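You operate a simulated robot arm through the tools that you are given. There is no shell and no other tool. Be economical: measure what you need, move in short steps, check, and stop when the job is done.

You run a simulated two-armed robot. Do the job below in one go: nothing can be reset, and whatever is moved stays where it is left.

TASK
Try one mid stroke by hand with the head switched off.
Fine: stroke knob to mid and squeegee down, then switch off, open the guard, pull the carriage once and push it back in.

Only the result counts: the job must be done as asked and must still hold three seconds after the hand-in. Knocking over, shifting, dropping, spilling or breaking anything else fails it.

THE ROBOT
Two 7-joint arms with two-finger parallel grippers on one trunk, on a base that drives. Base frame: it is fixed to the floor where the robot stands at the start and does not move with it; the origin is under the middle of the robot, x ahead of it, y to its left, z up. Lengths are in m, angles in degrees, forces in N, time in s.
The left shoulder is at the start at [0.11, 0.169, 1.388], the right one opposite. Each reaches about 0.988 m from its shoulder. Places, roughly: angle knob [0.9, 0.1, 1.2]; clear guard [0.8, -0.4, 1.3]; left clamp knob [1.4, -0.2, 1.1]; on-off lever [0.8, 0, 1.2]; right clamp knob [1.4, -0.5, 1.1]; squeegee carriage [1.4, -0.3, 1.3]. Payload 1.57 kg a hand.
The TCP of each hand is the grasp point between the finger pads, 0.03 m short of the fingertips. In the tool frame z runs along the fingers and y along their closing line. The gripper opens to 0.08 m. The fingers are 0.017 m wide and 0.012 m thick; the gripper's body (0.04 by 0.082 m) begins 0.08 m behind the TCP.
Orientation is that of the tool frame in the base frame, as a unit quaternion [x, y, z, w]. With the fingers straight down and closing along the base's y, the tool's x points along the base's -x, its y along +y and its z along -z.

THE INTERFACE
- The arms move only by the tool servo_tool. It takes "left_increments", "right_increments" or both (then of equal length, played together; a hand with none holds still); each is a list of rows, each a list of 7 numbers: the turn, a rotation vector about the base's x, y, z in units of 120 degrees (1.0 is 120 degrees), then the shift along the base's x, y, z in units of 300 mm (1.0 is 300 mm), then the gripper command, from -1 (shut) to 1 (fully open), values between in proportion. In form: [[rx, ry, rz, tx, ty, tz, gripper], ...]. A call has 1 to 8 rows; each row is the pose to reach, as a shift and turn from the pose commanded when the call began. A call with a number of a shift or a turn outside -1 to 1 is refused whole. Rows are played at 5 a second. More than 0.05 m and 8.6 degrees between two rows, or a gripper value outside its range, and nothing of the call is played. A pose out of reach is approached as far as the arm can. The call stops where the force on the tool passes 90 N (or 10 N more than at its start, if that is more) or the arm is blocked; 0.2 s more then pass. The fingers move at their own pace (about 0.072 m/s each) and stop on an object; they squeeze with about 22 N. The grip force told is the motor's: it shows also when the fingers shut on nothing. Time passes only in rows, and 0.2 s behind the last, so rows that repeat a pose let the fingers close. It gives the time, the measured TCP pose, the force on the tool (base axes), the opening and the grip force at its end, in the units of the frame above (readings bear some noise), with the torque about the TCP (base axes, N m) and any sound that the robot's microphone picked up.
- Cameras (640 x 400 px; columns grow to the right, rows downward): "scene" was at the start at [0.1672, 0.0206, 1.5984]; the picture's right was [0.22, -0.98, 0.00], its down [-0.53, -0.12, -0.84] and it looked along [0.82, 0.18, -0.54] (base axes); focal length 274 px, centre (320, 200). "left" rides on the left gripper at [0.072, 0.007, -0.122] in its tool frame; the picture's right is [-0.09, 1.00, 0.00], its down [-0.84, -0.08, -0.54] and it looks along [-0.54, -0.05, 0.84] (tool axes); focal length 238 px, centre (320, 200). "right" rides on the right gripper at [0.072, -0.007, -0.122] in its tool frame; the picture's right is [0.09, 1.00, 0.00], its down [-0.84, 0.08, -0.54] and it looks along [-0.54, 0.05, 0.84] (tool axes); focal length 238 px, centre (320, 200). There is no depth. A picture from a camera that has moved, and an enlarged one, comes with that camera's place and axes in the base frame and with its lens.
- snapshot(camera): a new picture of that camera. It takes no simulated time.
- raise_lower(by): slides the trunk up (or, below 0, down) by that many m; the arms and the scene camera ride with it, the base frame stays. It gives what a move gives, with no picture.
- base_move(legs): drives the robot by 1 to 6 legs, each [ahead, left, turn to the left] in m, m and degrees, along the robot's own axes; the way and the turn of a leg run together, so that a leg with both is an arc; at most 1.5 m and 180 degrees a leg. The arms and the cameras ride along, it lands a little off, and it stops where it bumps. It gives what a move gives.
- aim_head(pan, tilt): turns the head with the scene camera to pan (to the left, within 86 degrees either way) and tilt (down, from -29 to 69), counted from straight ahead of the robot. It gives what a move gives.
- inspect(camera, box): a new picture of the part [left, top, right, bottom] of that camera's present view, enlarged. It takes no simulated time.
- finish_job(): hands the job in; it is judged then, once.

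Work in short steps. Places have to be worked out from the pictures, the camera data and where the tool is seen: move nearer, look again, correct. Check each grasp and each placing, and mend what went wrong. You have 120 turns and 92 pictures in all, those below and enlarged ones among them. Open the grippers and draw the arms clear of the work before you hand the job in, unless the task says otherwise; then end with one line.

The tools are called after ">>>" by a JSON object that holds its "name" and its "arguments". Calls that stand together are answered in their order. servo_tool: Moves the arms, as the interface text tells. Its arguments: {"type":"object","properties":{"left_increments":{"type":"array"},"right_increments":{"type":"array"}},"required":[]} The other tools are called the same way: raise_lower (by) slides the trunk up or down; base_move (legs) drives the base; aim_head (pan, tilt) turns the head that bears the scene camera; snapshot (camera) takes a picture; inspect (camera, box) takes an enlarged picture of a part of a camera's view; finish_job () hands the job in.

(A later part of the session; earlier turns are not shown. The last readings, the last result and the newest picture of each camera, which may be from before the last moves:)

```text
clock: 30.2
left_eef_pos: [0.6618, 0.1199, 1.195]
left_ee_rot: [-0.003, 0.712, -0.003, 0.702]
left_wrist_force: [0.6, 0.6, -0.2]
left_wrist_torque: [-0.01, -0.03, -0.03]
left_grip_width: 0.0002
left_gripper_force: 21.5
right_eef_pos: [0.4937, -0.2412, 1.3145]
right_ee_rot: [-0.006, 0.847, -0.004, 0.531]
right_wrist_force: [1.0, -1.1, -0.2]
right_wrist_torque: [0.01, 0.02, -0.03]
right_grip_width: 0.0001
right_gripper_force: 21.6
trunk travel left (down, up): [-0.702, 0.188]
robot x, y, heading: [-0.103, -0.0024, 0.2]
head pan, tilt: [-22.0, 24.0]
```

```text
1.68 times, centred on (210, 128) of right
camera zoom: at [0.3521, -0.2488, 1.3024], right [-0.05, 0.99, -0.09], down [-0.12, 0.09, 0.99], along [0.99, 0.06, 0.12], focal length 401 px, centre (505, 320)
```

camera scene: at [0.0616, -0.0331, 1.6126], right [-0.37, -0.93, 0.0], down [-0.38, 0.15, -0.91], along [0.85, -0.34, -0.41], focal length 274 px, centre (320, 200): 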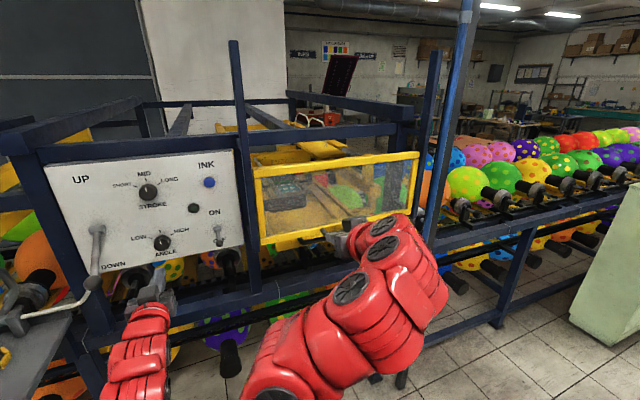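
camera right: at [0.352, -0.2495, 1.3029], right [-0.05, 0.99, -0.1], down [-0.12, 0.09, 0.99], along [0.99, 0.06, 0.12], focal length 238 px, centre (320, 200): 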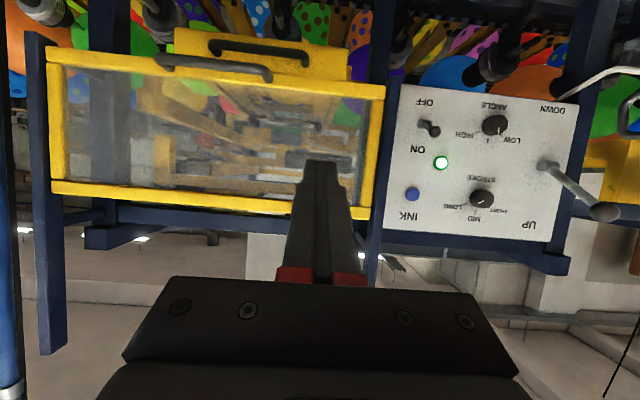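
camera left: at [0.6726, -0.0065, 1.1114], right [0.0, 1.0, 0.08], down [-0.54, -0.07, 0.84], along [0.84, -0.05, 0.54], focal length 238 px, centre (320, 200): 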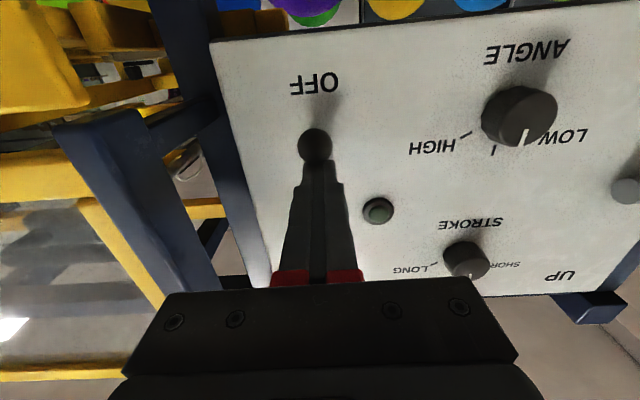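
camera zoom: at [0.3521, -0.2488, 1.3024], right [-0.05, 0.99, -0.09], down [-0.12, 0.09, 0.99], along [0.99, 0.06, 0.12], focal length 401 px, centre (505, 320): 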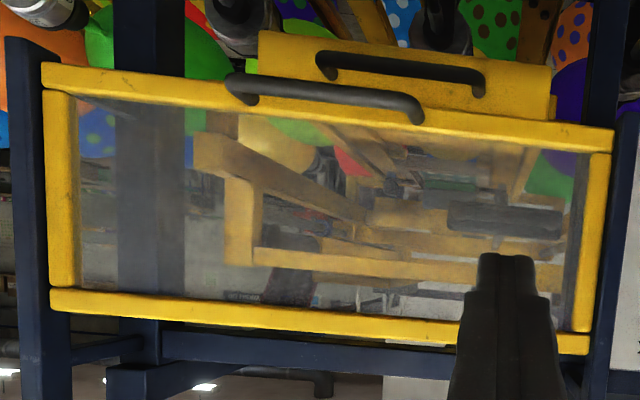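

The guard's handle is a horizontal bar on its bottom rail, with the carriage's own handle behind and below. I level the right hand and move it in front of the guard handle for a close look.

>>> {"name": "servo_tool", "arguments": {"right_increments": [[0, -0.04, 0, 0.03, -0.1, -0.09, -1], [0, -0.08, 0, 0.06, -0.2, -0.18, -1], [0, -0.12, 0, 0.1, -0.3, -0.27, -1], [0, -0.16, 0, 0.14, -0.4, -0.36, -1], [0, -0.19, 0, 0.18, -0.5, -0.45, -1], [0, -0.217, 0, 0.22, -0.6, -0.52, -1]]}}

>>> {"name": "snapshot", "arguments": {"camera": "right"}}

>>> {"name": "snapshot", "arguments": {"camera": "scene"}}

```text
clock: 31.6
left_eef_pos: [0.6618, 0.1193, 1.1932]
left_ee_rot: [-0.001, 0.711, -0.003, 0.703]
left_wrist_force: [-0.3, -0.2, 0.4]
left_wrist_torque: [-0.02, -0.05, 0.01]
left_grip_width: 0.0
left_gripper_force: 21.0
right_eef_pos: [0.5599, -0.4235, 1.1567]
right_ee_rot: [-0.004, 0.706, -0.003, 0.708]
right_wrist_force: [0.5, 0.5, 0.7]
right_wrist_torque: [0.02, 0.0, 0.02]
right_grip_width: 0.0002
right_gripper_force: 21.7
right hand out of reach, approached as far as the arm can: row 1, 2, 3
trunk travel left (down, up): [-0.702, 0.188]
robot x, y, heading: [-0.107, -0.0025, 0.2]
head pan, tilt: [-22.0, 24.0]
```

```text
57 pictures are left
camera right: at [0.438, -0.4308, 1.0845], right [0.0, 0.99, -0.1], down [-0.54, 0.09, 0.83], along [0.84, 0.06, 0.54], focal length 238 px, centre (320, 200)
```

right: 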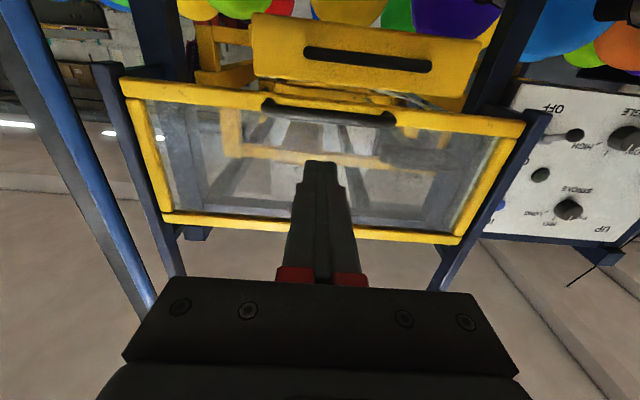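

```text
56 pictures are left
camera scene: at [0.0623, -0.0353, 1.6125], right [-0.37, -0.93, 0.0], down [-0.38, 0.15, -0.91], along [0.85, -0.34, -0.41], focal length 274 px, centre (320, 200)
```

scene: 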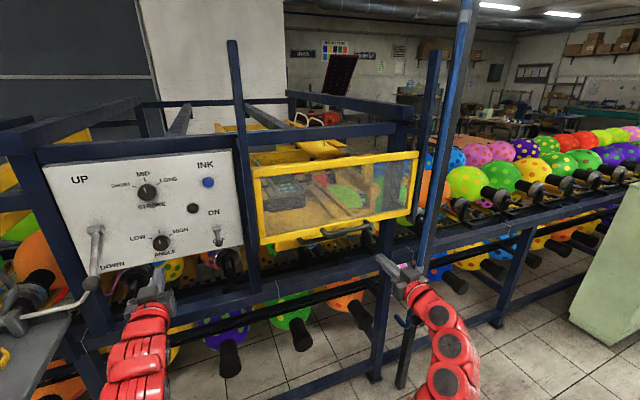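

Now an enlarged scene view of the handles.

>>> {"name": "inspect", "arguments": {"camera": "scene", "box": [240, 140, 440, 265]}}

>>> {"name": "inspect", "arguments": {"camera": "right", "box": [110, 0, 540, 260]}}

```text
3.20 times, centred on (340, 202) of scene
camera zoom: at [0.0623, -0.0353, 1.6125], right [-0.37, -0.93, 0.0], down [-0.38, 0.15, -0.91], along [0.85, -0.34, -0.41], focal length 878 px, centre (256, 192)
```

zoom: 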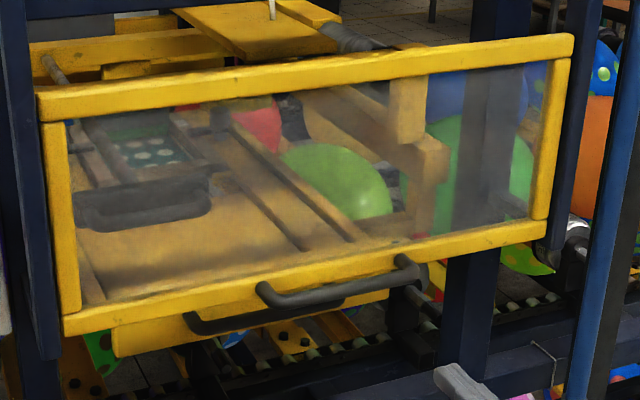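

```text
1.49 times, centred on (325, 130) of right
camera zoom: at [0.438, -0.4308, 1.0845], right [0.0, 0.99, -0.1], down [-0.54, 0.09, 0.83], along [0.84, 0.06, 0.54], focal length 355 px, centre (313, 304)
```

zoom: 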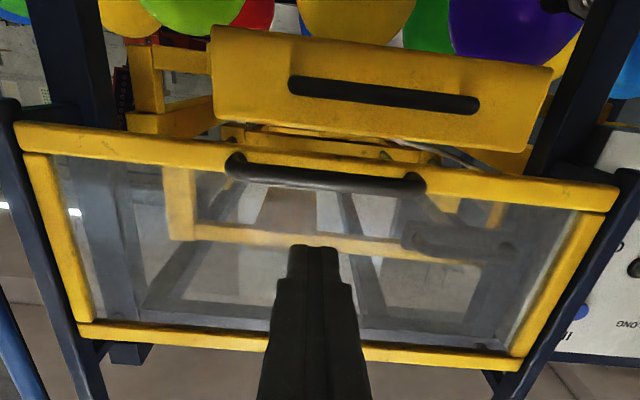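

The guard handle bar runs along y at about (0.76, −0.33…−0.49, 1.16); the guard's top (hinge) is about z 1.375, x 0.795. I roll the right hand 90° so it closes vertically on the bar.

>>> {"name": "servo_tool", "arguments": {"right_increments": [[0.068, 0, 0, 0, 0, 0, 1], [0.136, 0, 0, 0, 0, 0, 1], [0.204, 0, 0, 0, 0, 0, 1], [0.272, 0, 0, 0, 0, 0, 1], [0.34, 0, 0, 0, 0, 0, 1], [0.408, 0, 0, 0, 0, 0, 1], [0.476, 0, 0, 0, 0, 0, 1], [0.544, 0, 0, 0, 0, 0, 1]]}}

>>> {"name": "servo_tool", "arguments": {"right_increments": [[0.068, 0, 0, 0.05, 0.02, 0, 1], [0.136, 0, 0, 0.1, 0.04, 0, 1], [0.206, 0, 0, 0.2, 0.045, 0.01, 1], [0.206, 0, 0, 0.3, 0.045, 0.01, 1]]}}

>>> {"name": "snapshot", "arguments": {"camera": "right"}}

>>> {"name": "inspect", "arguments": {"camera": "scene", "box": [240, 140, 440, 265]}}

```text
clock: 33.4
left_eef_pos: [0.6617, 0.1215, 1.1938]
left_ee_rot: [-0.001, 0.712, -0.004, 0.703]
left_wrist_force: [-0.2, -0.1, -1.3]
left_wrist_torque: [-0.02, 0.01, 0.0]
left_grip_width: 0.0001
left_gripper_force: 21.0
right_eef_pos: [0.558, -0.4209, 1.156]
right_ee_rot: [0.379, 0.596, 0.378, 0.598]
right_wrist_force: [-0.6, -0.2, 0.3]
right_wrist_torque: [-0.01, -0.01, -0.01]
right_grip_width: 0.0799
right_gripper_force: 0.0
trunk travel left (down, up): [-0.702, 0.188]
robot x, y, heading: [-0.1036, 0.003, 0.3]
head pan, tilt: [-22.0, 24.0]
```

```text
clock: 34.4
left_eef_pos: [0.663, 0.1194, 1.193]
left_ee_rot: [-0.001, 0.711, -0.004, 0.703]
left_wrist_force: [-0.1, -0.3, 0.1]
left_wrist_torque: [-0.03, -0.01, 0.04]
left_grip_width: 0.0
left_gripper_force: 21.4
right_eef_pos: [0.6513, -0.406, 1.161]
right_ee_rot: [0.498, 0.502, 0.496, 0.504]
right_wrist_force: [-0.1, -0.6, 0.2]
right_wrist_torque: [0.01, -0.02, 0.02]
right_grip_width: 0.0802
right_gripper_force: 0.0
trunk travel left (down, up): [-0.702, 0.188]
robot x, y, heading: [-0.1022, -0.0027, -0.0]
head pan, tilt: [-22.0, 24.0]
```

```text
53 pictures are left
camera right: at [0.5288, -0.3359, 1.1519], right [0.0, 0.1, 0.99], down [-0.55, -0.83, 0.09], along [0.84, -0.54, 0.06], focal length 238 px, centre (320, 200)
```

right: 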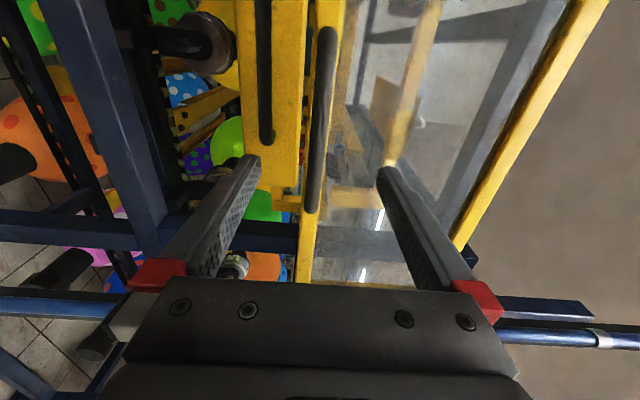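

```text
3.20 times, centred on (340, 202) of scene
camera zoom: at [0.0625, -0.0341, 1.6124], right [-0.37, -0.93, 0.0], down [-0.38, 0.15, -0.91], along [0.85, -0.34, -0.41], focal length 878 px, centre (256, 192)
```

zoom: 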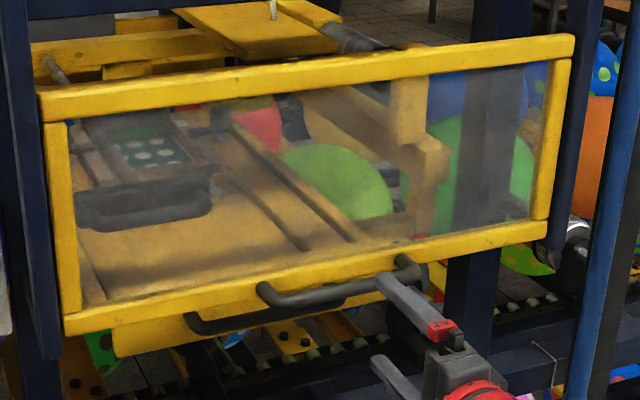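

The bar is level with the hand (z≈1.16). I advance to x≈0.75 and close on it.

>>> {"name": "servo_tool", "arguments": {"right_increments": [[0, 0, 0, 0.12, 0, 0, 1], [0, 0, 0, 0.24, 0, 0, 1], [0, 0, 0, 0.325, 0, 0, 1], [0, 0, 0, 0.325, 0, 0, -1], [0, 0, 0, 0.325, 0, 0, -1], [0, 0, 0, 0.325, 0, 0, -1], [0, 0, 0, 0.325, 0, 0, -1]]}}

>>> {"name": "snapshot", "arguments": {"camera": "right"}}

```text
clock: 36.0
left_eef_pos: [0.6626, 0.1202, 1.1935]
left_ee_rot: [-0.002, 0.711, -0.002, 0.703]
left_wrist_force: [-0.1, 0.2, 0.4]
left_wrist_torque: [0.01, -0.02, -0.02]
left_grip_width: 0.0
left_gripper_force: 21.4
right_eef_pos: [0.7455, -0.4076, 1.1603]
right_ee_rot: [0.497, 0.502, 0.497, 0.505]
right_wrist_force: [-2.3, -0.8, -4.2]
right_wrist_torque: [0.61, 0.05, -0.16]
right_grip_width: 0.0158
right_gripper_force: 31.2
trunk travel left (down, up): [-0.702, 0.188]
robot x, y, heading: [-0.1032, -0.0022, 0.0]
head pan, tilt: [-22.0, 24.0]
```

```text
51 pictures are left
camera right: at [0.6244, -0.336, 1.1522], right [0.0, 0.1, 0.99], down [-0.54, -0.83, 0.09], along [0.84, -0.54, 0.06], focal length 238 px, centre (320, 200)
```

right: 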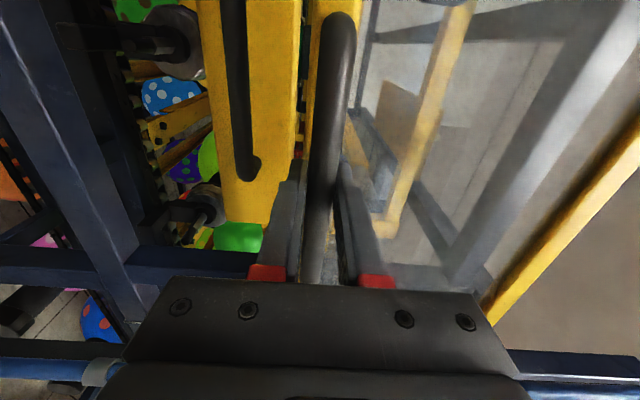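

The bar is gripped (16 mm). I swing it outward and up about a top hinge at (0.795, 1.375), the hand pitching along, first 30°.

>>> {"name": "servo_tool", "arguments": {"right_increments": [[0, 0.031, 0, -0.046, 0, 0.012, -1], [0, 0.0625, 0, -0.092, 0, 0.028, -1], [0, 0.094, 0, -0.136, 0, 0.046, -1], [0, 0.125, 0, -0.18, 0, 0.067, -1], [0, 0.1875, 0, -0.262, 0, 0.118, -1], [0, 0.25, 0, -0.336, 0, 0.179, -1]]}}

>>> {"name": "snapshot", "arguments": {"camera": "scene"}}

```text
clock: 37.4
left_eef_pos: [0.6598, 0.12, 1.1939]
left_ee_rot: [-0.003, 0.711, -0.003, 0.703]
left_wrist_force: [-0.3, 0.4, -0.4]
left_wrist_torque: [-0.04, 0.01, -0.02]
left_grip_width: 0.0
left_gripper_force: 21.5
right_eef_pos: [0.644, -0.4073, 1.2155]
right_ee_rot: [0.609, 0.615, 0.351, 0.358]
right_wrist_force: [-0.2, -0.3, 0.2]
right_wrist_torque: [-0.03, -0.02, -0.02]
right_grip_width: 0.0
right_gripper_force: 22.1
trunk travel left (down, up): [-0.702, 0.188]
robot x, y, heading: [-0.1027, -0.0, 0.2]
head pan, tilt: [-22.0, 24.0]
```

```text
50 pictures are left
camera scene: at [0.0596, -0.0334, 1.6128], right [-0.37, -0.93, 0.0], down [-0.38, 0.15, -0.91], along [0.85, -0.34, -0.41], focal length 274 px, centre (320, 200)
```

scene: 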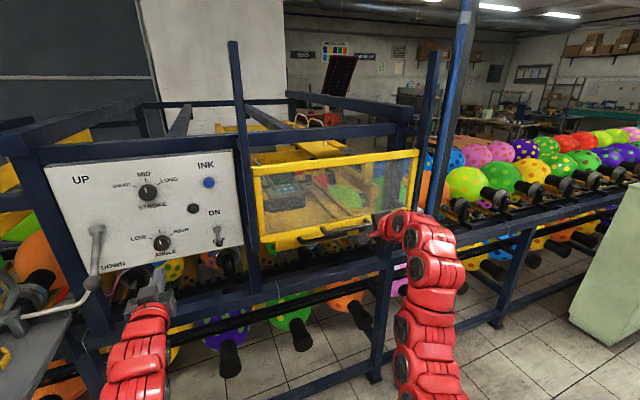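

The grip slipped off and the guard is shut. I look for hinges or slides to learn how it moves.

>>> {"name": "inspect", "arguments": {"camera": "scene", "box": [240, 150, 320, 250]}}

>>> {"name": "inspect", "arguments": {"camera": "scene", "box": [360, 140, 440, 240]}}

>>> {"name": "snapshot", "arguments": {"camera": "right"}}

```text
4.00 times, centred on (280, 200) of scene
camera zoom: at [0.0596, -0.0334, 1.6128], right [-0.37, -0.93, 0.0], down [-0.38, 0.15, -0.91], along [0.85, -0.34, -0.41], focal length 1098 px, centre (480, 200)
```

zoom: 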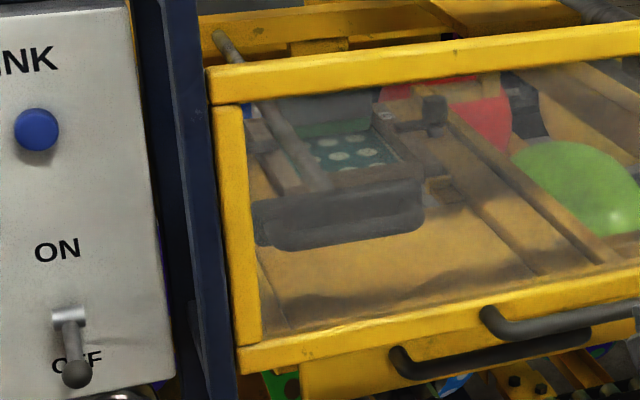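

```text
4.00 times, centred on (400, 190) of scene
camera zoom: at [0.0596, -0.0334, 1.6128], right [-0.37, -0.93, 0.0], down [-0.38, 0.15, -0.91], along [0.85, -0.34, -0.41], focal length 1098 px, centre (0, 240)
```

zoom: 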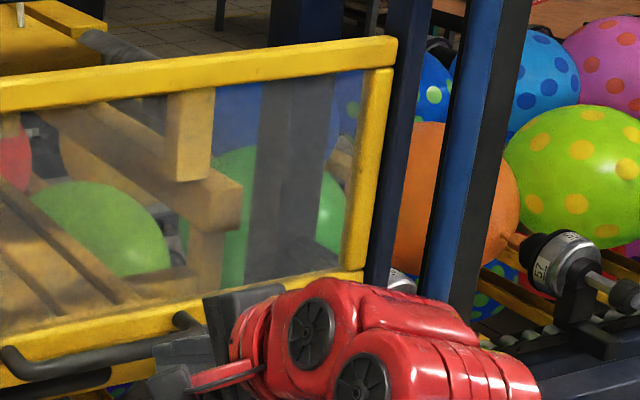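

```text
47 pictures are left
camera right: at [0.5343, -0.3361, 1.2697], right [0.5, 0.1, 0.86], down [-0.43, -0.83, 0.35], along [0.75, -0.54, -0.37], focal length 238 px, centre (320, 200)
```

right: 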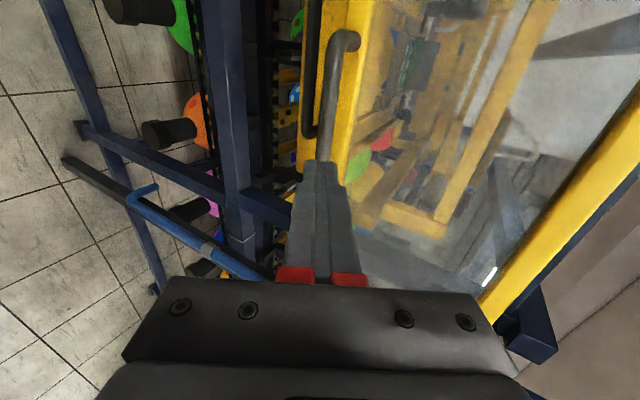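

Tall posts flank the guard well above the frame, so it slides upward. I level the hand again, regrip the bar, and lift.

>>> {"name": "servo_tool", "arguments": {"right_increments": [[0, -0.0625, 0, 0, 0, -0.045, 1], [0, -0.125, 0, 0, 0, -0.09, 1], [0, -0.1875, 0, 0.01, 0, -0.14, 1], [0, -0.25, 0, 0.03, 0, -0.18, 1], [0, -0.25, 0, 0.13, 0, -0.18, 1], [0, -0.25, 0, 0.26, 0, -0.18, 1], [0, -0.25, 0, 0.36, 0, -0.18, 1]]}}

>>> {"name": "servo_tool", "arguments": {"right_increments": [[0, 0, 0, 0, 0, 0, -1], [0, 0, 0, 0, 0, 0, -1], [0, 0, 0, 0, 0, 0, -1], [0, 0, 0, 0, 0, 0, -1]]}}

>>> {"name": "snapshot", "arguments": {"camera": "right"}}

```text
clock: 39.0
left_eef_pos: [0.6559, 0.1207, 1.197]
left_ee_rot: [-0.003, 0.711, -0.004, 0.704]
left_wrist_force: [1.5, 0.7, -1.6]
left_wrist_torque: [0.01, -0.09, 0.01]
left_grip_width: 0.0
left_gripper_force: 21.7
right_eef_pos: [0.7475, -0.4057, 1.1643]
right_ee_rot: [0.495, 0.5, 0.499, 0.506]
right_wrist_force: [-60.6, 16.9, 0.3]
right_wrist_torque: [-1.03, -2.63, 0.69]
right_grip_width: 0.0802
right_gripper_force: 0.0
trunk travel left (down, up): [-0.702, 0.188]
robot x, y, heading: [-0.1061, 0.0014, 0.2]
head pan, tilt: [-22.0, 24.0]
```

```text
clock: 40.0
left_eef_pos: [0.6556, 0.1209, 1.1977]
left_ee_rot: [-0.002, 0.71, -0.003, 0.705]
left_wrist_force: [0.3, -0.5, 0.0]
left_wrist_torque: [-0.02, 0.02, -0.04]
left_grip_width: 0.0002
left_gripper_force: 21.0
right_eef_pos: [0.7474, -0.408, 1.1637]
right_ee_rot: [0.497, 0.5, 0.497, 0.506]
right_wrist_force: [-38.7, 3.1, -2.9]
right_wrist_torque: [0.71, 0.59, -0.05]
right_grip_width: 0.0158
right_gripper_force: 31.4
trunk travel left (down, up): [-0.702, 0.188]
robot x, y, heading: [-0.1066, -0.0034, 0.2]
head pan, tilt: [-22.0, 24.0]
```

```text
46 pictures are left
camera right: at [0.6264, -0.3363, 1.1554], right [-0.01, 0.1, 0.99], down [-0.55, -0.83, 0.09], along [0.84, -0.54, 0.06], focal length 238 px, centre (320, 200)
```

right: 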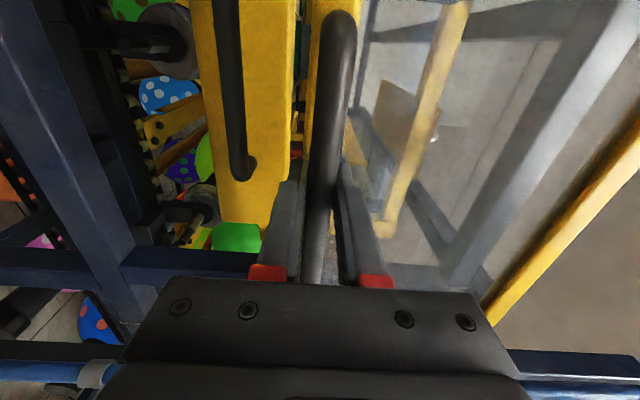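

Gripped but pressing on the rail; I ease back 7 mm and lift a first 6 cm.

>>> {"name": "servo_tool", "arguments": {"right_increments": [[0, 0, 0, -0.025, 0, 0, -1], [0, 0, 0, -0.025, 0, 0.05, -1], [0, 0, 0, -0.025, 0, 0.1, -1], [0, 0, 0, -0.025, 0, 0.15, -1], [0, 0, 0, -0.025, 0, 0.2, -1]]}}

>>> {"name": "snapshot", "arguments": {"camera": "scene"}}

```text
clock: 41.2
left_eef_pos: [0.6635, 0.1189, 1.1936]
left_ee_rot: [-0.001, 0.712, -0.003, 0.702]
left_wrist_force: [-0.1, -0.7, 1.5]
left_wrist_torque: [-0.03, -0.01, -0.01]
left_grip_width: 0.0
left_gripper_force: 21.1
right_eef_pos: [0.7477, -0.408, 1.2188]
right_ee_rot: [0.498, 0.502, 0.497, 0.503]
right_wrist_force: [4.2, -6.3, -2.1]
right_wrist_torque: [0.45, -0.01, 0.91]
right_grip_width: 0.0156
right_gripper_force: 31.5
trunk travel left (down, up): [-0.702, 0.188]
robot x, y, heading: [-0.1047, -0.0023, 0.3]
head pan, tilt: [-22.0, 24.0]
```

```text
45 pictures are left
camera scene: at [0.0633, -0.0355, 1.6124], right [-0.37, -0.93, 0.0], down [-0.38, 0.15, -0.91], along [0.85, -0.34, -0.41], focal length 274 px, centre (320, 200)
```

scene: 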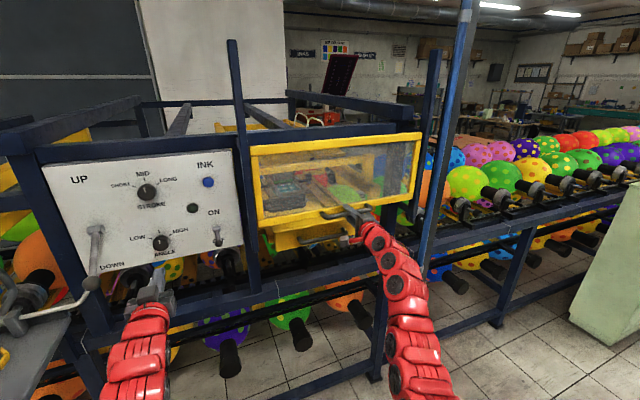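

The guard slides up with little force. I raise it further, toward its top stop.

>>> {"name": "servo_tool", "arguments": {"right_increments": [[0, 0, 0, 0, 0, 0.1, -1], [0, 0, 0, 0, 0, 0.2, -1], [0, 0, 0, 0, 0, 0.3, -1], [0, 0, 0, 0, 0, 0.4, -1], [0, 0, 0, 0, 0, 0.5, -1], [0, 0, 0, 0, 0, 0.6, -1], [0, 0, 0, 0, 0, 0.7, -1], [0, 0, 0, 0, 0, 0.8, -1]]}}

>>> {"name": "snapshot", "arguments": {"camera": "scene"}}

```text
clock: 43.0
left_eef_pos: [0.6629, 0.1195, 1.1924]
left_ee_rot: [-0.001, 0.712, -0.004, 0.702]
left_wrist_force: [0.4, 0.1, 0.6]
left_wrist_torque: [0.02, 0.02, 0.02]
left_grip_width: 0.0
left_gripper_force: 21.3
right_eef_pos: [0.7474, -0.4074, 1.4574]
right_ee_rot: [0.497, 0.504, 0.496, 0.502]
right_wrist_force: [-0.7, -0.8, -8.8]
right_wrist_torque: [0.5, 0.04, -0.76]
right_grip_width: 0.0155
right_gripper_force: 31.5
trunk travel left (down, up): [-0.702, 0.188]
robot x, y, heading: [-0.1061, -0.0006, 0.3]
head pan, tilt: [-22.0, 24.0]
```

```text
44 pictures are left
camera scene: at [0.0634, -0.0344, 1.6123], right [-0.37, -0.93, 0.0], down [-0.38, 0.15, -0.91], along [0.85, -0.34, -0.41], focal length 274 px, centre (320, 200)
```

scene: 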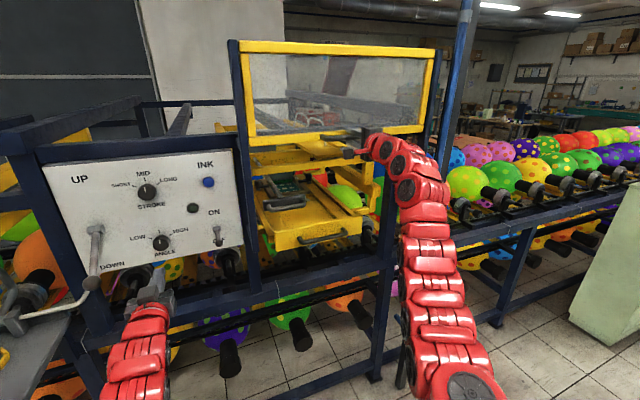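

The guard is up about 0.3 m, with 9 N building. I nudge it another 2 cm toward its stop.

>>> {"name": "servo_tool", "arguments": {"right_increments": [[0, 0, 0, 0, 0, 0.04, -1], [0, 0, 0, 0, 0, 0.07, -1], [0, 0, 0, 0, 0, 0.07, -1]]}}

```text
clock: 43.5
left_eef_pos: [0.6605, 0.1198, 1.1951]
left_ee_rot: [-0.001, 0.711, -0.003, 0.703]
left_wrist_force: [-0.2, 0.3, 0.6]
left_wrist_torque: [-0.01, 0.01, 0.03]
left_grip_width: 0.0002
left_gripper_force: 21.5
right_eef_pos: [0.7481, -0.4079, 1.4574]
right_ee_rot: [0.507, 0.511, 0.491, 0.491]
right_wrist_force: [-16.4, 3.3, -20.2]
right_wrist_torque: [0.41, -0.25, -0.19]
right_grip_width: 0.0159
right_gripper_force: 31.1
trunk travel left (down, up): [-0.702, 0.188]
robot x, y, heading: [-0.1107, -0.0005, -0.2]
head pan, tilt: [-22.0, 24.0]
stopped in row 2 (right hand): the force on the tool passed its limit at 102 N (the readings are from after the stop); the commanded pose is now the measured one
```

That is the stop. I open the fingers gently and see whether the guard stays up.

>>> {"name": "servo_tool", "arguments": {"right_increments": [[0, 0, 0, 0, 0, 0, 0], [0, 0, 0, 0, 0, 0, 0], [0, 0, 0, 0, 0, 0, 0.2], [0, 0, 0, 0, 0, 0, 0.2]]}}

>>> {"name": "snapshot", "arguments": {"camera": "scene"}}

>>> {"name": "snapshot", "arguments": {"camera": "right"}}

```text
clock: 44.5
left_eef_pos: [0.6604, 0.1203, 1.1943]
left_ee_rot: [-0.001, 0.711, -0.004, 0.703]
left_wrist_force: [-1.2, 0.3, 0.1]
left_wrist_torque: [-0.01, -0.05, 0.03]
left_grip_width: 0.0
left_gripper_force: 21.6
right_eef_pos: [0.7463, -0.4065, 1.4617]
right_ee_rot: [0.504, 0.51, 0.492, 0.495]
right_wrist_force: [-6.2, 1.7, -1.4]
right_wrist_torque: [-0.07, -0.14, 0.04]
right_grip_width: 0.0461
right_gripper_force: 0.1
trunk travel left (down, up): [-0.702, 0.188]
robot x, y, heading: [-0.1024, -0.0012, 0.2]
head pan, tilt: [-22.0, 24.0]
```

```text
43 pictures are left
camera scene: at [0.059, -0.033, 1.6128], right [-0.37, -0.93, 0.0], down [-0.38, 0.15, -0.91], along [0.85, -0.34, -0.41], focal length 274 px, centre (320, 200)
```

scene: 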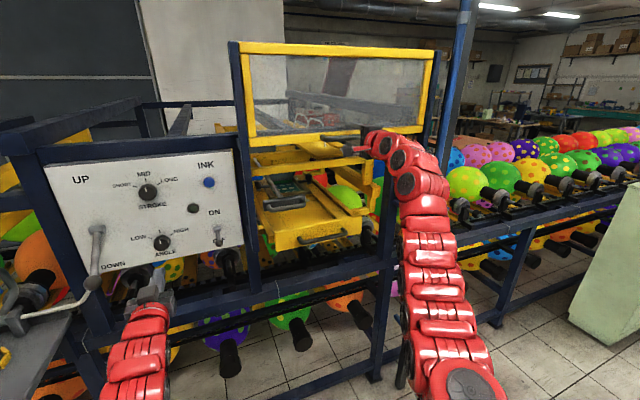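

```text
42 pictures are left
camera right: at [0.6247, -0.3349, 1.458], right [0.03, 0.1, 0.99], down [-0.54, -0.84, 0.1], along [0.84, -0.54, 0.03], focal length 238 px, centre (320, 200)
```

right: 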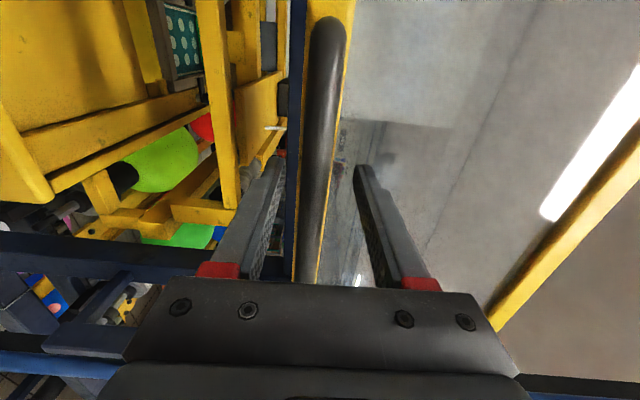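

The bar is free between the fingers, so the guard holds itself up. I back the right hand straight out and check again.

>>> {"name": "servo_tool", "arguments": {"right_increments": [[0, 0, 0, -0.1, 0, 0, 0.6], [0, 0, 0, -0.22, 0, 0, 0.6], [0, 0, 0, -0.35, 0, 0, 0.6], [0, 0, 0, -0.4, 0, -0.1, 0.6], [0, 0, 0, -0.4, 0, -0.2, 0.6]]}}

>>> {"name": "snapshot", "arguments": {"camera": "scene"}}

>>> {"name": "inspect", "arguments": {"camera": "scene", "box": [230, 130, 430, 255]}}

```text
clock: 45.7
left_eef_pos: [0.6611, 0.121, 1.1939]
left_ee_rot: [-0.003, 0.712, -0.003, 0.702]
left_wrist_force: [1.1, -0.6, 0.0]
left_wrist_torque: [-0.02, 0.01, -0.02]
left_grip_width: 0.0002
left_gripper_force: 21.2
right_eef_pos: [0.6277, -0.4051, 1.3998]
right_ee_rot: [0.504, 0.511, 0.492, 0.493]
right_wrist_force: [0.2, -0.1, 0.1]
right_wrist_torque: [0.0, 0.01, -0.01]
right_grip_width: 0.064
right_gripper_force: 0.1
trunk travel left (down, up): [-0.702, 0.188]
robot x, y, heading: [-0.1036, -0.0029, -0.2]
head pan, tilt: [-22.0, 24.0]
```

```text
41 pictures are left
camera scene: at [0.0609, -0.0333, 1.6125], right [-0.37, -0.93, 0.0], down [-0.38, 0.15, -0.91], along [0.85, -0.34, -0.41], focal length 274 px, centre (320, 200)
```

scene: 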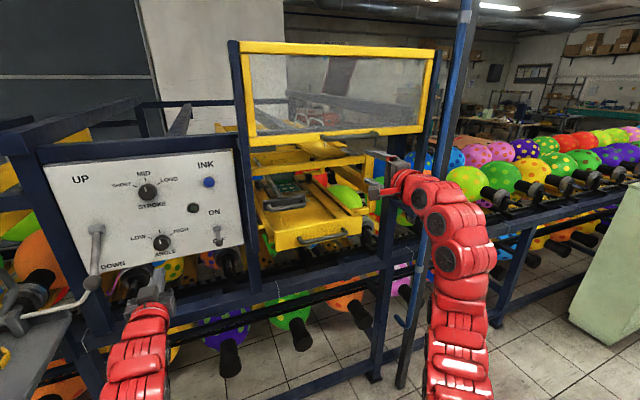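

```text
3.20 times, centred on (330, 192) of scene
camera zoom: at [0.0609, -0.0333, 1.6125], right [-0.37, -0.93, 0.0], down [-0.38, 0.15, -0.91], along [0.85, -0.34, -0.41], focal length 878 px, centre (288, 224)
```

zoom: 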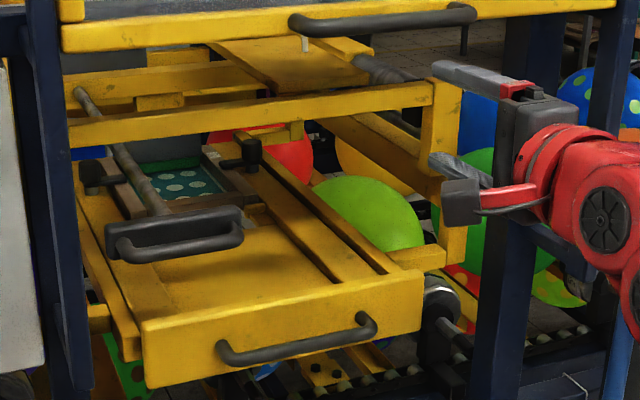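

The guard holds. The opened view shows a rod along x at y≈−0.23, z≈1.24 running back to the squeegee carriage, with a handle plate at its near end about (0.85, −0.23, 1.24); the yellow drawer is a separate thing. I bring the right hand in front of that handle.

>>> {"name": "servo_tool", "arguments": {"right_increments": [[0, -0.007, 0, 0, 0.08, -0.09, 1], [0, -0.014, 0, 0, 0.18, -0.18, 1], [0, -0.014, 0, 0, 0.28, -0.27, 1], [0, -0.014, 0, 0, 0.38, -0.36, 1], [0, -0.014, 0, 0.03, 0.48, -0.45, 1], [0, -0.014, 0, 0.06, 0.58, -0.53, 1]]}}

>>> {"name": "snapshot", "arguments": {"camera": "right"}}

>>> {"name": "inspect", "arguments": {"camera": "scene", "box": [230, 130, 430, 255]}}

```text
clock: 47.1
left_eef_pos: [0.6608, 0.1226, 1.1939]
left_ee_rot: [-0.002, 0.711, -0.004, 0.703]
left_wrist_force: [0.0, 0.0, 0.5]
left_wrist_torque: [0.02, -0.01, 0.01]
left_grip_width: 0.0003
left_gripper_force: 21.5
right_eef_pos: [0.646, -0.2304, 1.2417]
right_ee_rot: [0.497, 0.503, 0.498, 0.502]
right_wrist_force: [-0.8, 0.9, -0.1]
right_wrist_torque: [-0.02, 0.01, 0.0]
right_grip_width: 0.0798
right_gripper_force: 0.0
trunk travel left (down, up): [-0.702, 0.188]
robot x, y, heading: [-0.1042, 0.0038, 0.3]
head pan, tilt: [-22.0, 24.0]
```

```text
39 pictures are left
camera right: at [0.5244, -0.1596, 1.2343], right [0.0, 0.1, 0.99], down [-0.54, -0.84, 0.09], along [0.84, -0.54, 0.06], focal length 238 px, centre (320, 200)
```

right: 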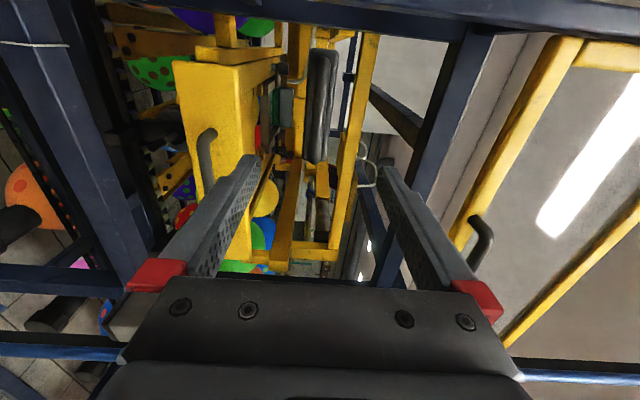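

```text
3.20 times, centred on (330, 192) of scene
camera zoom: at [0.0606, -0.032, 1.6126], right [-0.37, -0.93, 0.0], down [-0.38, 0.15, -0.91], along [0.85, -0.34, -0.41], focal length 878 px, centre (288, 224)
```

zoom: 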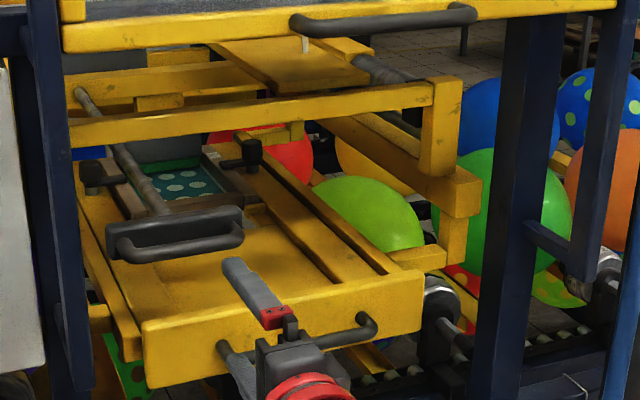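

The handle bar centre is around (0.83, −0.22, 1.243). I advance to x≈0.78 and look again.

>>> {"name": "servo_tool", "arguments": {"right_increments": [[0, 0, 0, 0.14, 0.02, 0.005, 1], [0, 0, 0, 0.28, 0.04, 0.005, 1], [0, 0, 0, 0.44, 0.04, 0.005, 1]]}}

>>> {"name": "snapshot", "arguments": {"camera": "right"}}

>>> {"name": "inspect", "arguments": {"camera": "scene", "box": [230, 150, 330, 230]}}

```text
clock: 47.9
left_eef_pos: [0.6628, 0.1195, 1.192]
left_ee_rot: [-0.001, 0.712, -0.003, 0.703]
left_wrist_force: [-0.4, -0.1, 0.0]
left_wrist_torque: [-0.03, -0.01, 0.0]
left_grip_width: 0.0
left_gripper_force: 21.2
right_eef_pos: [0.7811, -0.2211, 1.2403]
right_ee_rot: [0.498, 0.504, 0.498, 0.5]
right_wrist_force: [0.5, -0.1, -0.1]
right_wrist_torque: [0.0, -0.03, -0.01]
right_grip_width: 0.0801
right_gripper_force: 0.0
trunk travel left (down, up): [-0.702, 0.188]
robot x, y, heading: [-0.1035, 0.0006, -0.1]
head pan, tilt: [-22.0, 24.0]
```

```text
37 pictures are left
camera right: at [0.6583, -0.1494, 1.2339], right [0.0, 0.1, 0.99], down [-0.54, -0.84, 0.09], along [0.84, -0.54, 0.05], focal length 238 px, centre (320, 200)
```

right: 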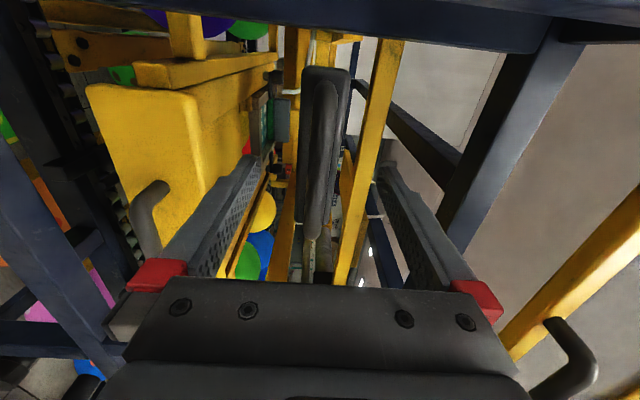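

```text
5.00 times, centred on (280, 190) of scene
camera zoom: at [0.062, -0.0338, 1.6124], right [-0.37, -0.93, 0.0], down [-0.38, 0.15, -0.91], along [0.85, -0.34, -0.41], focal length 1372 px, centre (520, 250)
```

zoom: 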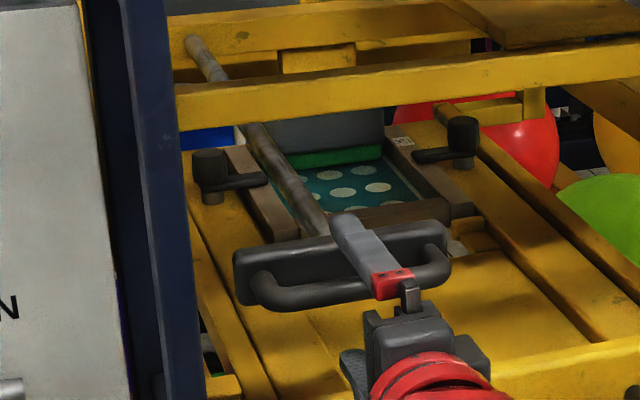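

The bar is centred between the fingers. I advance 3.5 cm and close on it.

>>> {"name": "servo_tool", "arguments": {"right_increments": [[0, 0, 0, 0.06, 0.01, 0, 1], [0, 0, 0, 0.115, 0.01, 0, 1], [0, 0, 0, 0.115, 0.01, 0, -1], [0, 0, 0, 0.115, 0.01, 0, -1], [0, 0, 0, 0.115, 0.01, 0, -1], [0, 0, 0, 0.115, 0.01, 0, -1]]}}

>>> {"name": "snapshot", "arguments": {"camera": "right"}}

>>> {"name": "inspect", "arguments": {"camera": "scene", "box": [230, 150, 330, 230]}}

```text
clock: 49.3
left_eef_pos: [0.662, 0.1203, 1.1932]
left_ee_rot: [-0.002, 0.711, -0.003, 0.703]
left_wrist_force: [0.5, 0.7, -0.7]
left_wrist_torque: [0.01, 0.03, 0.0]
left_grip_width: 0.0001
left_gripper_force: 21.2
right_eef_pos: [0.8148, -0.217, 1.2393]
right_ee_rot: [0.499, 0.504, 0.497, 0.5]
right_wrist_force: [-8.0, 1.5, -13.8]
right_wrist_torque: [0.28, 0.0, 0.05]
right_grip_width: 0.0159
right_gripper_force: 31.8
trunk travel left (down, up): [-0.702, 0.188]
robot x, y, heading: [-0.1062, -0.0021, 0.0]
head pan, tilt: [-22.0, 24.0]
```

```text
35 pictures are left
camera right: at [0.6918, -0.1464, 1.2333], right [0.01, 0.1, 0.99], down [-0.54, -0.84, 0.09], along [0.84, -0.54, 0.05], focal length 238 px, centre (320, 200)
```

right: 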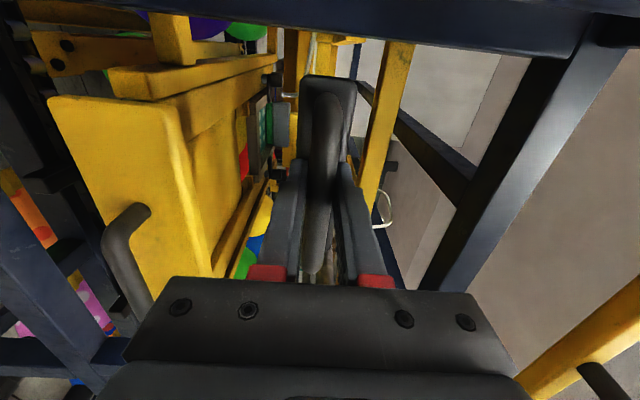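

```text
5.00 times, centred on (280, 190) of scene
camera zoom: at [0.061, -0.0336, 1.6123], right [-0.37, -0.93, 0.0], down [-0.38, 0.15, -0.91], along [0.85, -0.34, -0.41], focal length 1372 px, centre (520, 250)
```

zoom: 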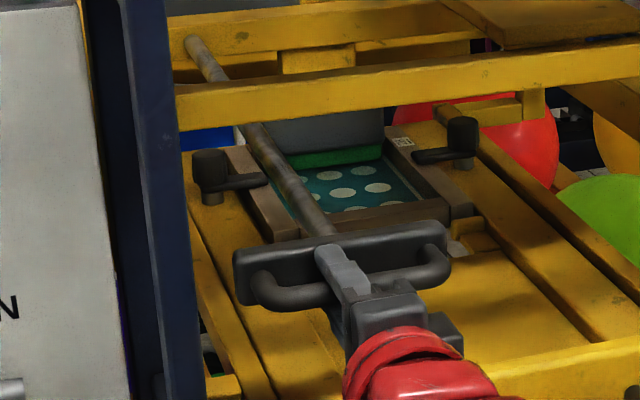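

Gripped (16 mm). I pull slowly toward the robot.

>>> {"name": "servo_tool", "arguments": {"right_increments": [[0, 0, 0, -0.03, 0, 0.007, -1], [0, 0, 0, -0.08, 0, 0.01, -1], [0, 0, 0, -0.13, 0, 0.01, -1], [0, 0, 0, -0.18, 0, 0.01, -1], [0, 0, 0, -0.23, 0, 0.01, -1]]}}

>>> {"name": "snapshot", "arguments": {"camera": "scene"}}

```text
clock: 50.5
left_eef_pos: [0.6648, 0.12, 1.1902]
left_ee_rot: [-0.002, 0.713, -0.003, 0.701]
left_wrist_force: [0.0, -0.1, 0.1]
left_wrist_torque: [0.03, 0.03, -0.01]
left_grip_width: 0.0
left_gripper_force: 21.0
right_eef_pos: [0.7492, -0.2173, 1.2399]
right_ee_rot: [0.499, 0.506, 0.496, 0.499]
right_wrist_force: [2.7, 0.7, -31.0]
right_wrist_torque: [0.28, 0.07, -0.34]
right_grip_width: 0.0156
right_gripper_force: 31.3
trunk travel left (down, up): [-0.702, 0.188]
robot x, y, heading: [-0.1099, -0.0006, -0.0]
head pan, tilt: [-22.0, 24.0]
```

```text
33 pictures are left
camera scene: at [0.0662, -0.0342, 1.6117], right [-0.37, -0.93, 0.0], down [-0.38, 0.15, -0.91], along [0.85, -0.34, -0.41], focal length 274 px, centre (320, 200)
```

scene: 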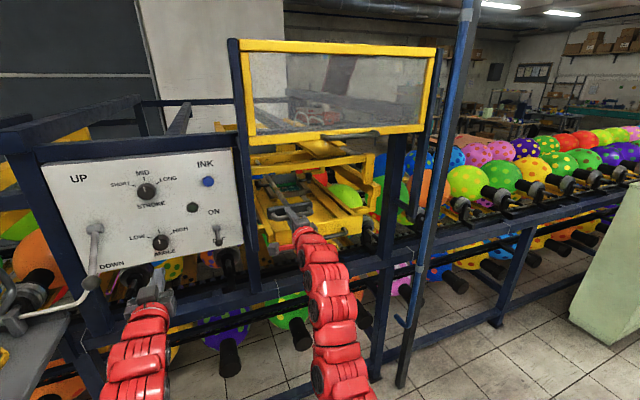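

It moves (6.5 cm). The tool is pushed down by 31 N, so I ride too high; I lower 5 mm and continue pulling.

>>> {"name": "servo_tool", "arguments": {"right_increments": [[0, 0, 0, -0.02, 0, -0.017, -1], [0, 0, 0, -0.07, 0, -0.02, -1], [0, 0, 0, -0.12, 0, -0.02, -1], [0, 0, 0, -0.17, 0, -0.02, -1], [0, 0, 0, -0.22, 0, -0.02, -1], [0, 0, 0, -0.27, 0, -0.02, -1]]}}

>>> {"name": "inspect", "arguments": {"camera": "scene", "box": [230, 130, 390, 250]}}

```text
clock: 51.9
left_eef_pos: [0.6639, 0.1207, 1.1923]
left_ee_rot: [-0.001, 0.713, -0.004, 0.702]
left_wrist_force: [0.3, -0.5, 0.1]
left_wrist_torque: [-0.01, -0.02, 0.02]
left_grip_width: 0.0003
left_gripper_force: 21.2
right_eef_pos: [0.6667, -0.2173, 1.2393]
right_ee_rot: [0.497, 0.503, 0.499, 0.502]
right_wrist_force: [22.5, -1.2, 4.7]
right_wrist_torque: [0.46, -0.11, 0.06]
right_grip_width: 0.0159
right_gripper_force: 31.6
trunk travel left (down, up): [-0.702, 0.188]
robot x, y, heading: [-0.1031, 0.0013, 0.1]
head pan, tilt: [-22.0, 24.0]
```

```text
3.33 times, centred on (310, 190) of scene
camera zoom: at [0.0647, -0.0335, 1.6123], right [-0.37, -0.93, 0.0], down [-0.38, 0.15, -0.91], along [0.85, -0.34, -0.41], focal length 915 px, centre (353, 233)
```

zoom: 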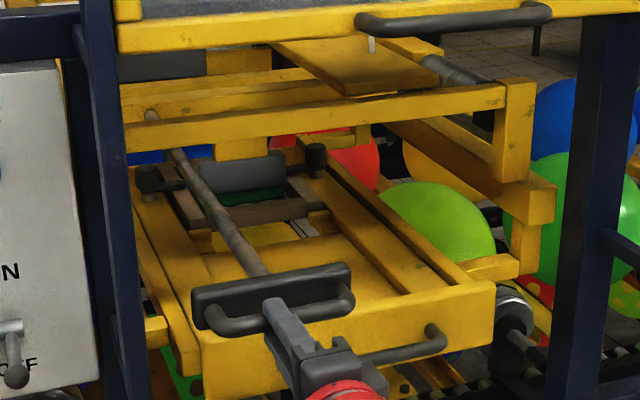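

Now 15 cm out with 22 N resistance. I pull on gently to see whether it is the mid-stroke stop.

>>> {"name": "servo_tool", "arguments": {"right_increments": [[0, 0, 0, -0.03, 0, 0, -1], [0, 0, 0, -0.06, 0, 0, -1], [0, 0, 0, -0.09, 0, 0, -1]]}}

>>> {"name": "inspect", "arguments": {"camera": "scene", "box": [230, 130, 390, 250]}}

```text
clock: 52.7
left_eef_pos: [0.6625, 0.1209, 1.1939]
left_ee_rot: [-0.002, 0.712, -0.004, 0.702]
left_wrist_force: [-1.0, 0.0, 0.7]
left_wrist_torque: [-0.02, 0.0, 0.03]
left_grip_width: 0.0
left_gripper_force: 20.5
right_eef_pos: [0.6364, -0.2163, 1.24]
right_ee_rot: [0.497, 0.505, 0.497, 0.501]
right_wrist_force: [0.3, 0.0, 0.2]
right_wrist_torque: [-0.02, 0.05, -0.01]
right_grip_width: 0.0
right_gripper_force: 21.5
trunk travel left (down, up): [-0.702, 0.188]
robot x, y, heading: [-0.1066, 0.0013, 0.0]
head pan, tilt: [-22.0, 24.0]
```

```text
3.33 times, centred on (310, 190) of scene
camera zoom: at [0.061, -0.0329, 1.6124], right [-0.37, -0.93, 0.0], down [-0.38, 0.15, -0.91], along [0.85, -0.34, -0.41], focal length 915 px, centre (353, 233)
```

zoom: 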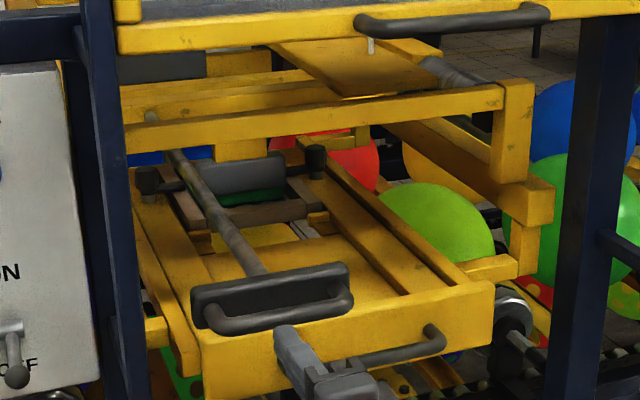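

The fingers slipped off; the handle stayed put, which suggests the stop. To be sure, I regrip it lightly and give one more outward tug.

>>> {"name": "servo_tool", "arguments": {"right_increments": [[0, 0, 0, 0, 0, 0, 1], [0, 0, 0, 0, 0, 0, 1], [0, 0, 0, 0, 0, 0, 1], [0, 0, 0, 0.05, 0, 0, 1], [0, 0, 0, 0.1, 0, 0, 1], [0, 0, 0, 0.1, 0, 0, -1], [0, 0, 0, 0.1, 0, 0, -1], [0, 0, 0, 0.1, 0, 0, -1]]}}

>>> {"name": "servo_tool", "arguments": {"right_increments": [[0, 0, 0, -0.015, 0, 0, -1], [0, 0, 0, -0.03, 0, 0, -1], [0, 0, 0, -0.03, 0, 0, -1]]}}

>>> {"name": "inspect", "arguments": {"camera": "scene", "box": [230, 130, 390, 250]}}

```text
clock: 54.5
left_eef_pos: [0.6619, 0.1197, 1.1941]
left_ee_rot: [-0.002, 0.711, -0.003, 0.703]
left_wrist_force: [0.2, 0.3, 0.3]
left_wrist_torque: [0.01, 0.01, -0.02]
left_grip_width: 0.0
left_gripper_force: 21.1
right_eef_pos: [0.6667, -0.217, 1.2401]
right_ee_rot: [0.497, 0.503, 0.499, 0.501]
right_wrist_force: [-0.8, 0.0, -0.5]
right_wrist_torque: [0.29, 0.09, -0.21]
right_grip_width: 0.0158
right_gripper_force: 29.0
trunk travel left (down, up): [-0.702, 0.188]
robot x, y, heading: [-0.1061, -0.0009, 0.3]
head pan, tilt: [-22.0, 24.0]
```

```text
clock: 55.3
left_eef_pos: [0.661, 0.121, 1.1932]
left_ee_rot: [-0.001, 0.712, -0.004, 0.702]
left_wrist_force: [0.8, -0.5, 0.3]
left_wrist_torque: [-0.02, 0.0, 0.01]
left_grip_width: 0.0001
left_gripper_force: 21.8
right_eef_pos: [0.6579, -0.2153, 1.2381]
right_ee_rot: [0.497, 0.505, 0.498, 0.499]
right_wrist_force: [0.6, 0.1, -0.6]
right_wrist_torque: [0.02, -0.02, 0.0]
right_grip_width: 0.0
right_gripper_force: 21.2
trunk travel left (down, up): [-0.702, 0.188]
robot x, y, heading: [-0.1068, -0.0001, -0.1]
head pan, tilt: [-22.0, 24.0]
```

```text
3.33 times, centred on (310, 190) of scene
camera zoom: at [0.0612, -0.0334, 1.6122], right [-0.37, -0.93, 0.0], down [-0.38, 0.15, -0.91], along [0.85, -0.34, -0.41], focal length 915 px, centre (353, 233)
```

zoom: 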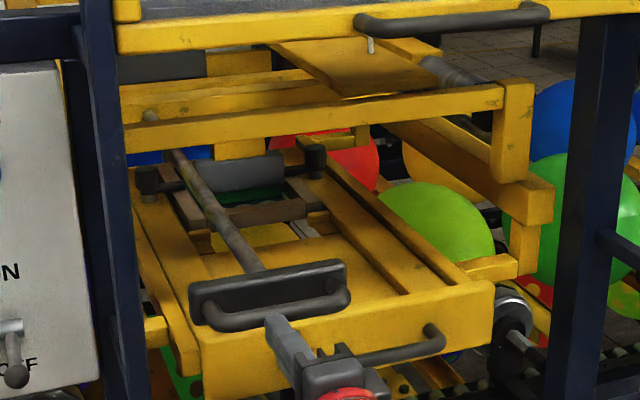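

It slipped again since the bar was near the fingertips; the handle moved maybe 3 mm. I regrip about 2 cm deeper and pull again.

>>> {"name": "servo_tool", "arguments": {"right_increments": [[0, 0, 0, -0.04, 0, 0.005, 1], [0, 0, 0, -0.04, 0, 0.005, 1], [0, 0, 0, -0.04, 0, 0.005, 1], [0, 0, 0, 0.03, 0, 0.005, 1], [0, 0, 0, 0.09, 0, 0.005, 1], [0, 0, 0, 0.09, 0, 0.005, -1], [0, 0, 0, 0.09, 0, 0.005, -1], [0, 0, 0, 0.09, 0, 0.005, -1]]}}

>>> {"name": "inspect", "arguments": {"camera": "right", "box": [200, 50, 440, 290]}}

```text
clock: 57.1
left_eef_pos: [0.6611, 0.1214, 1.1928]
left_ee_rot: [-0.001, 0.711, -0.003, 0.703]
left_wrist_force: [0.7, -1.3, 0.1]
left_wrist_torque: [0.01, 0.01, -0.02]
left_grip_width: 0.0
left_gripper_force: 21.6
right_eef_pos: [0.6854, -0.2174, 1.2404]
right_ee_rot: [0.498, 0.504, 0.498, 0.5]
right_wrist_force: [-2.0, 0.9, -8.8]
right_wrist_torque: [0.26, 0.16, -0.06]
right_grip_width: 0.0158
right_gripper_force: 28.5
trunk travel left (down, up): [-0.702, 0.188]
robot x, y, heading: [-0.1025, -0.0035, 0.3]
head pan, tilt: [-22.0, 24.0]
```

```text
1.67 times, centred on (320, 170) of right
camera zoom: at [0.5628, -0.1461, 1.2332], right [0.0, 0.1, 0.99], down [-0.54, -0.84, 0.09], along [0.84, -0.54, 0.05], focal length 397 px, centre (320, 250)
```

zoom: 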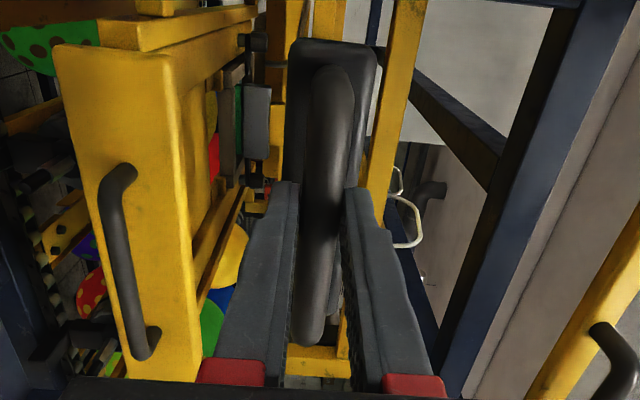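

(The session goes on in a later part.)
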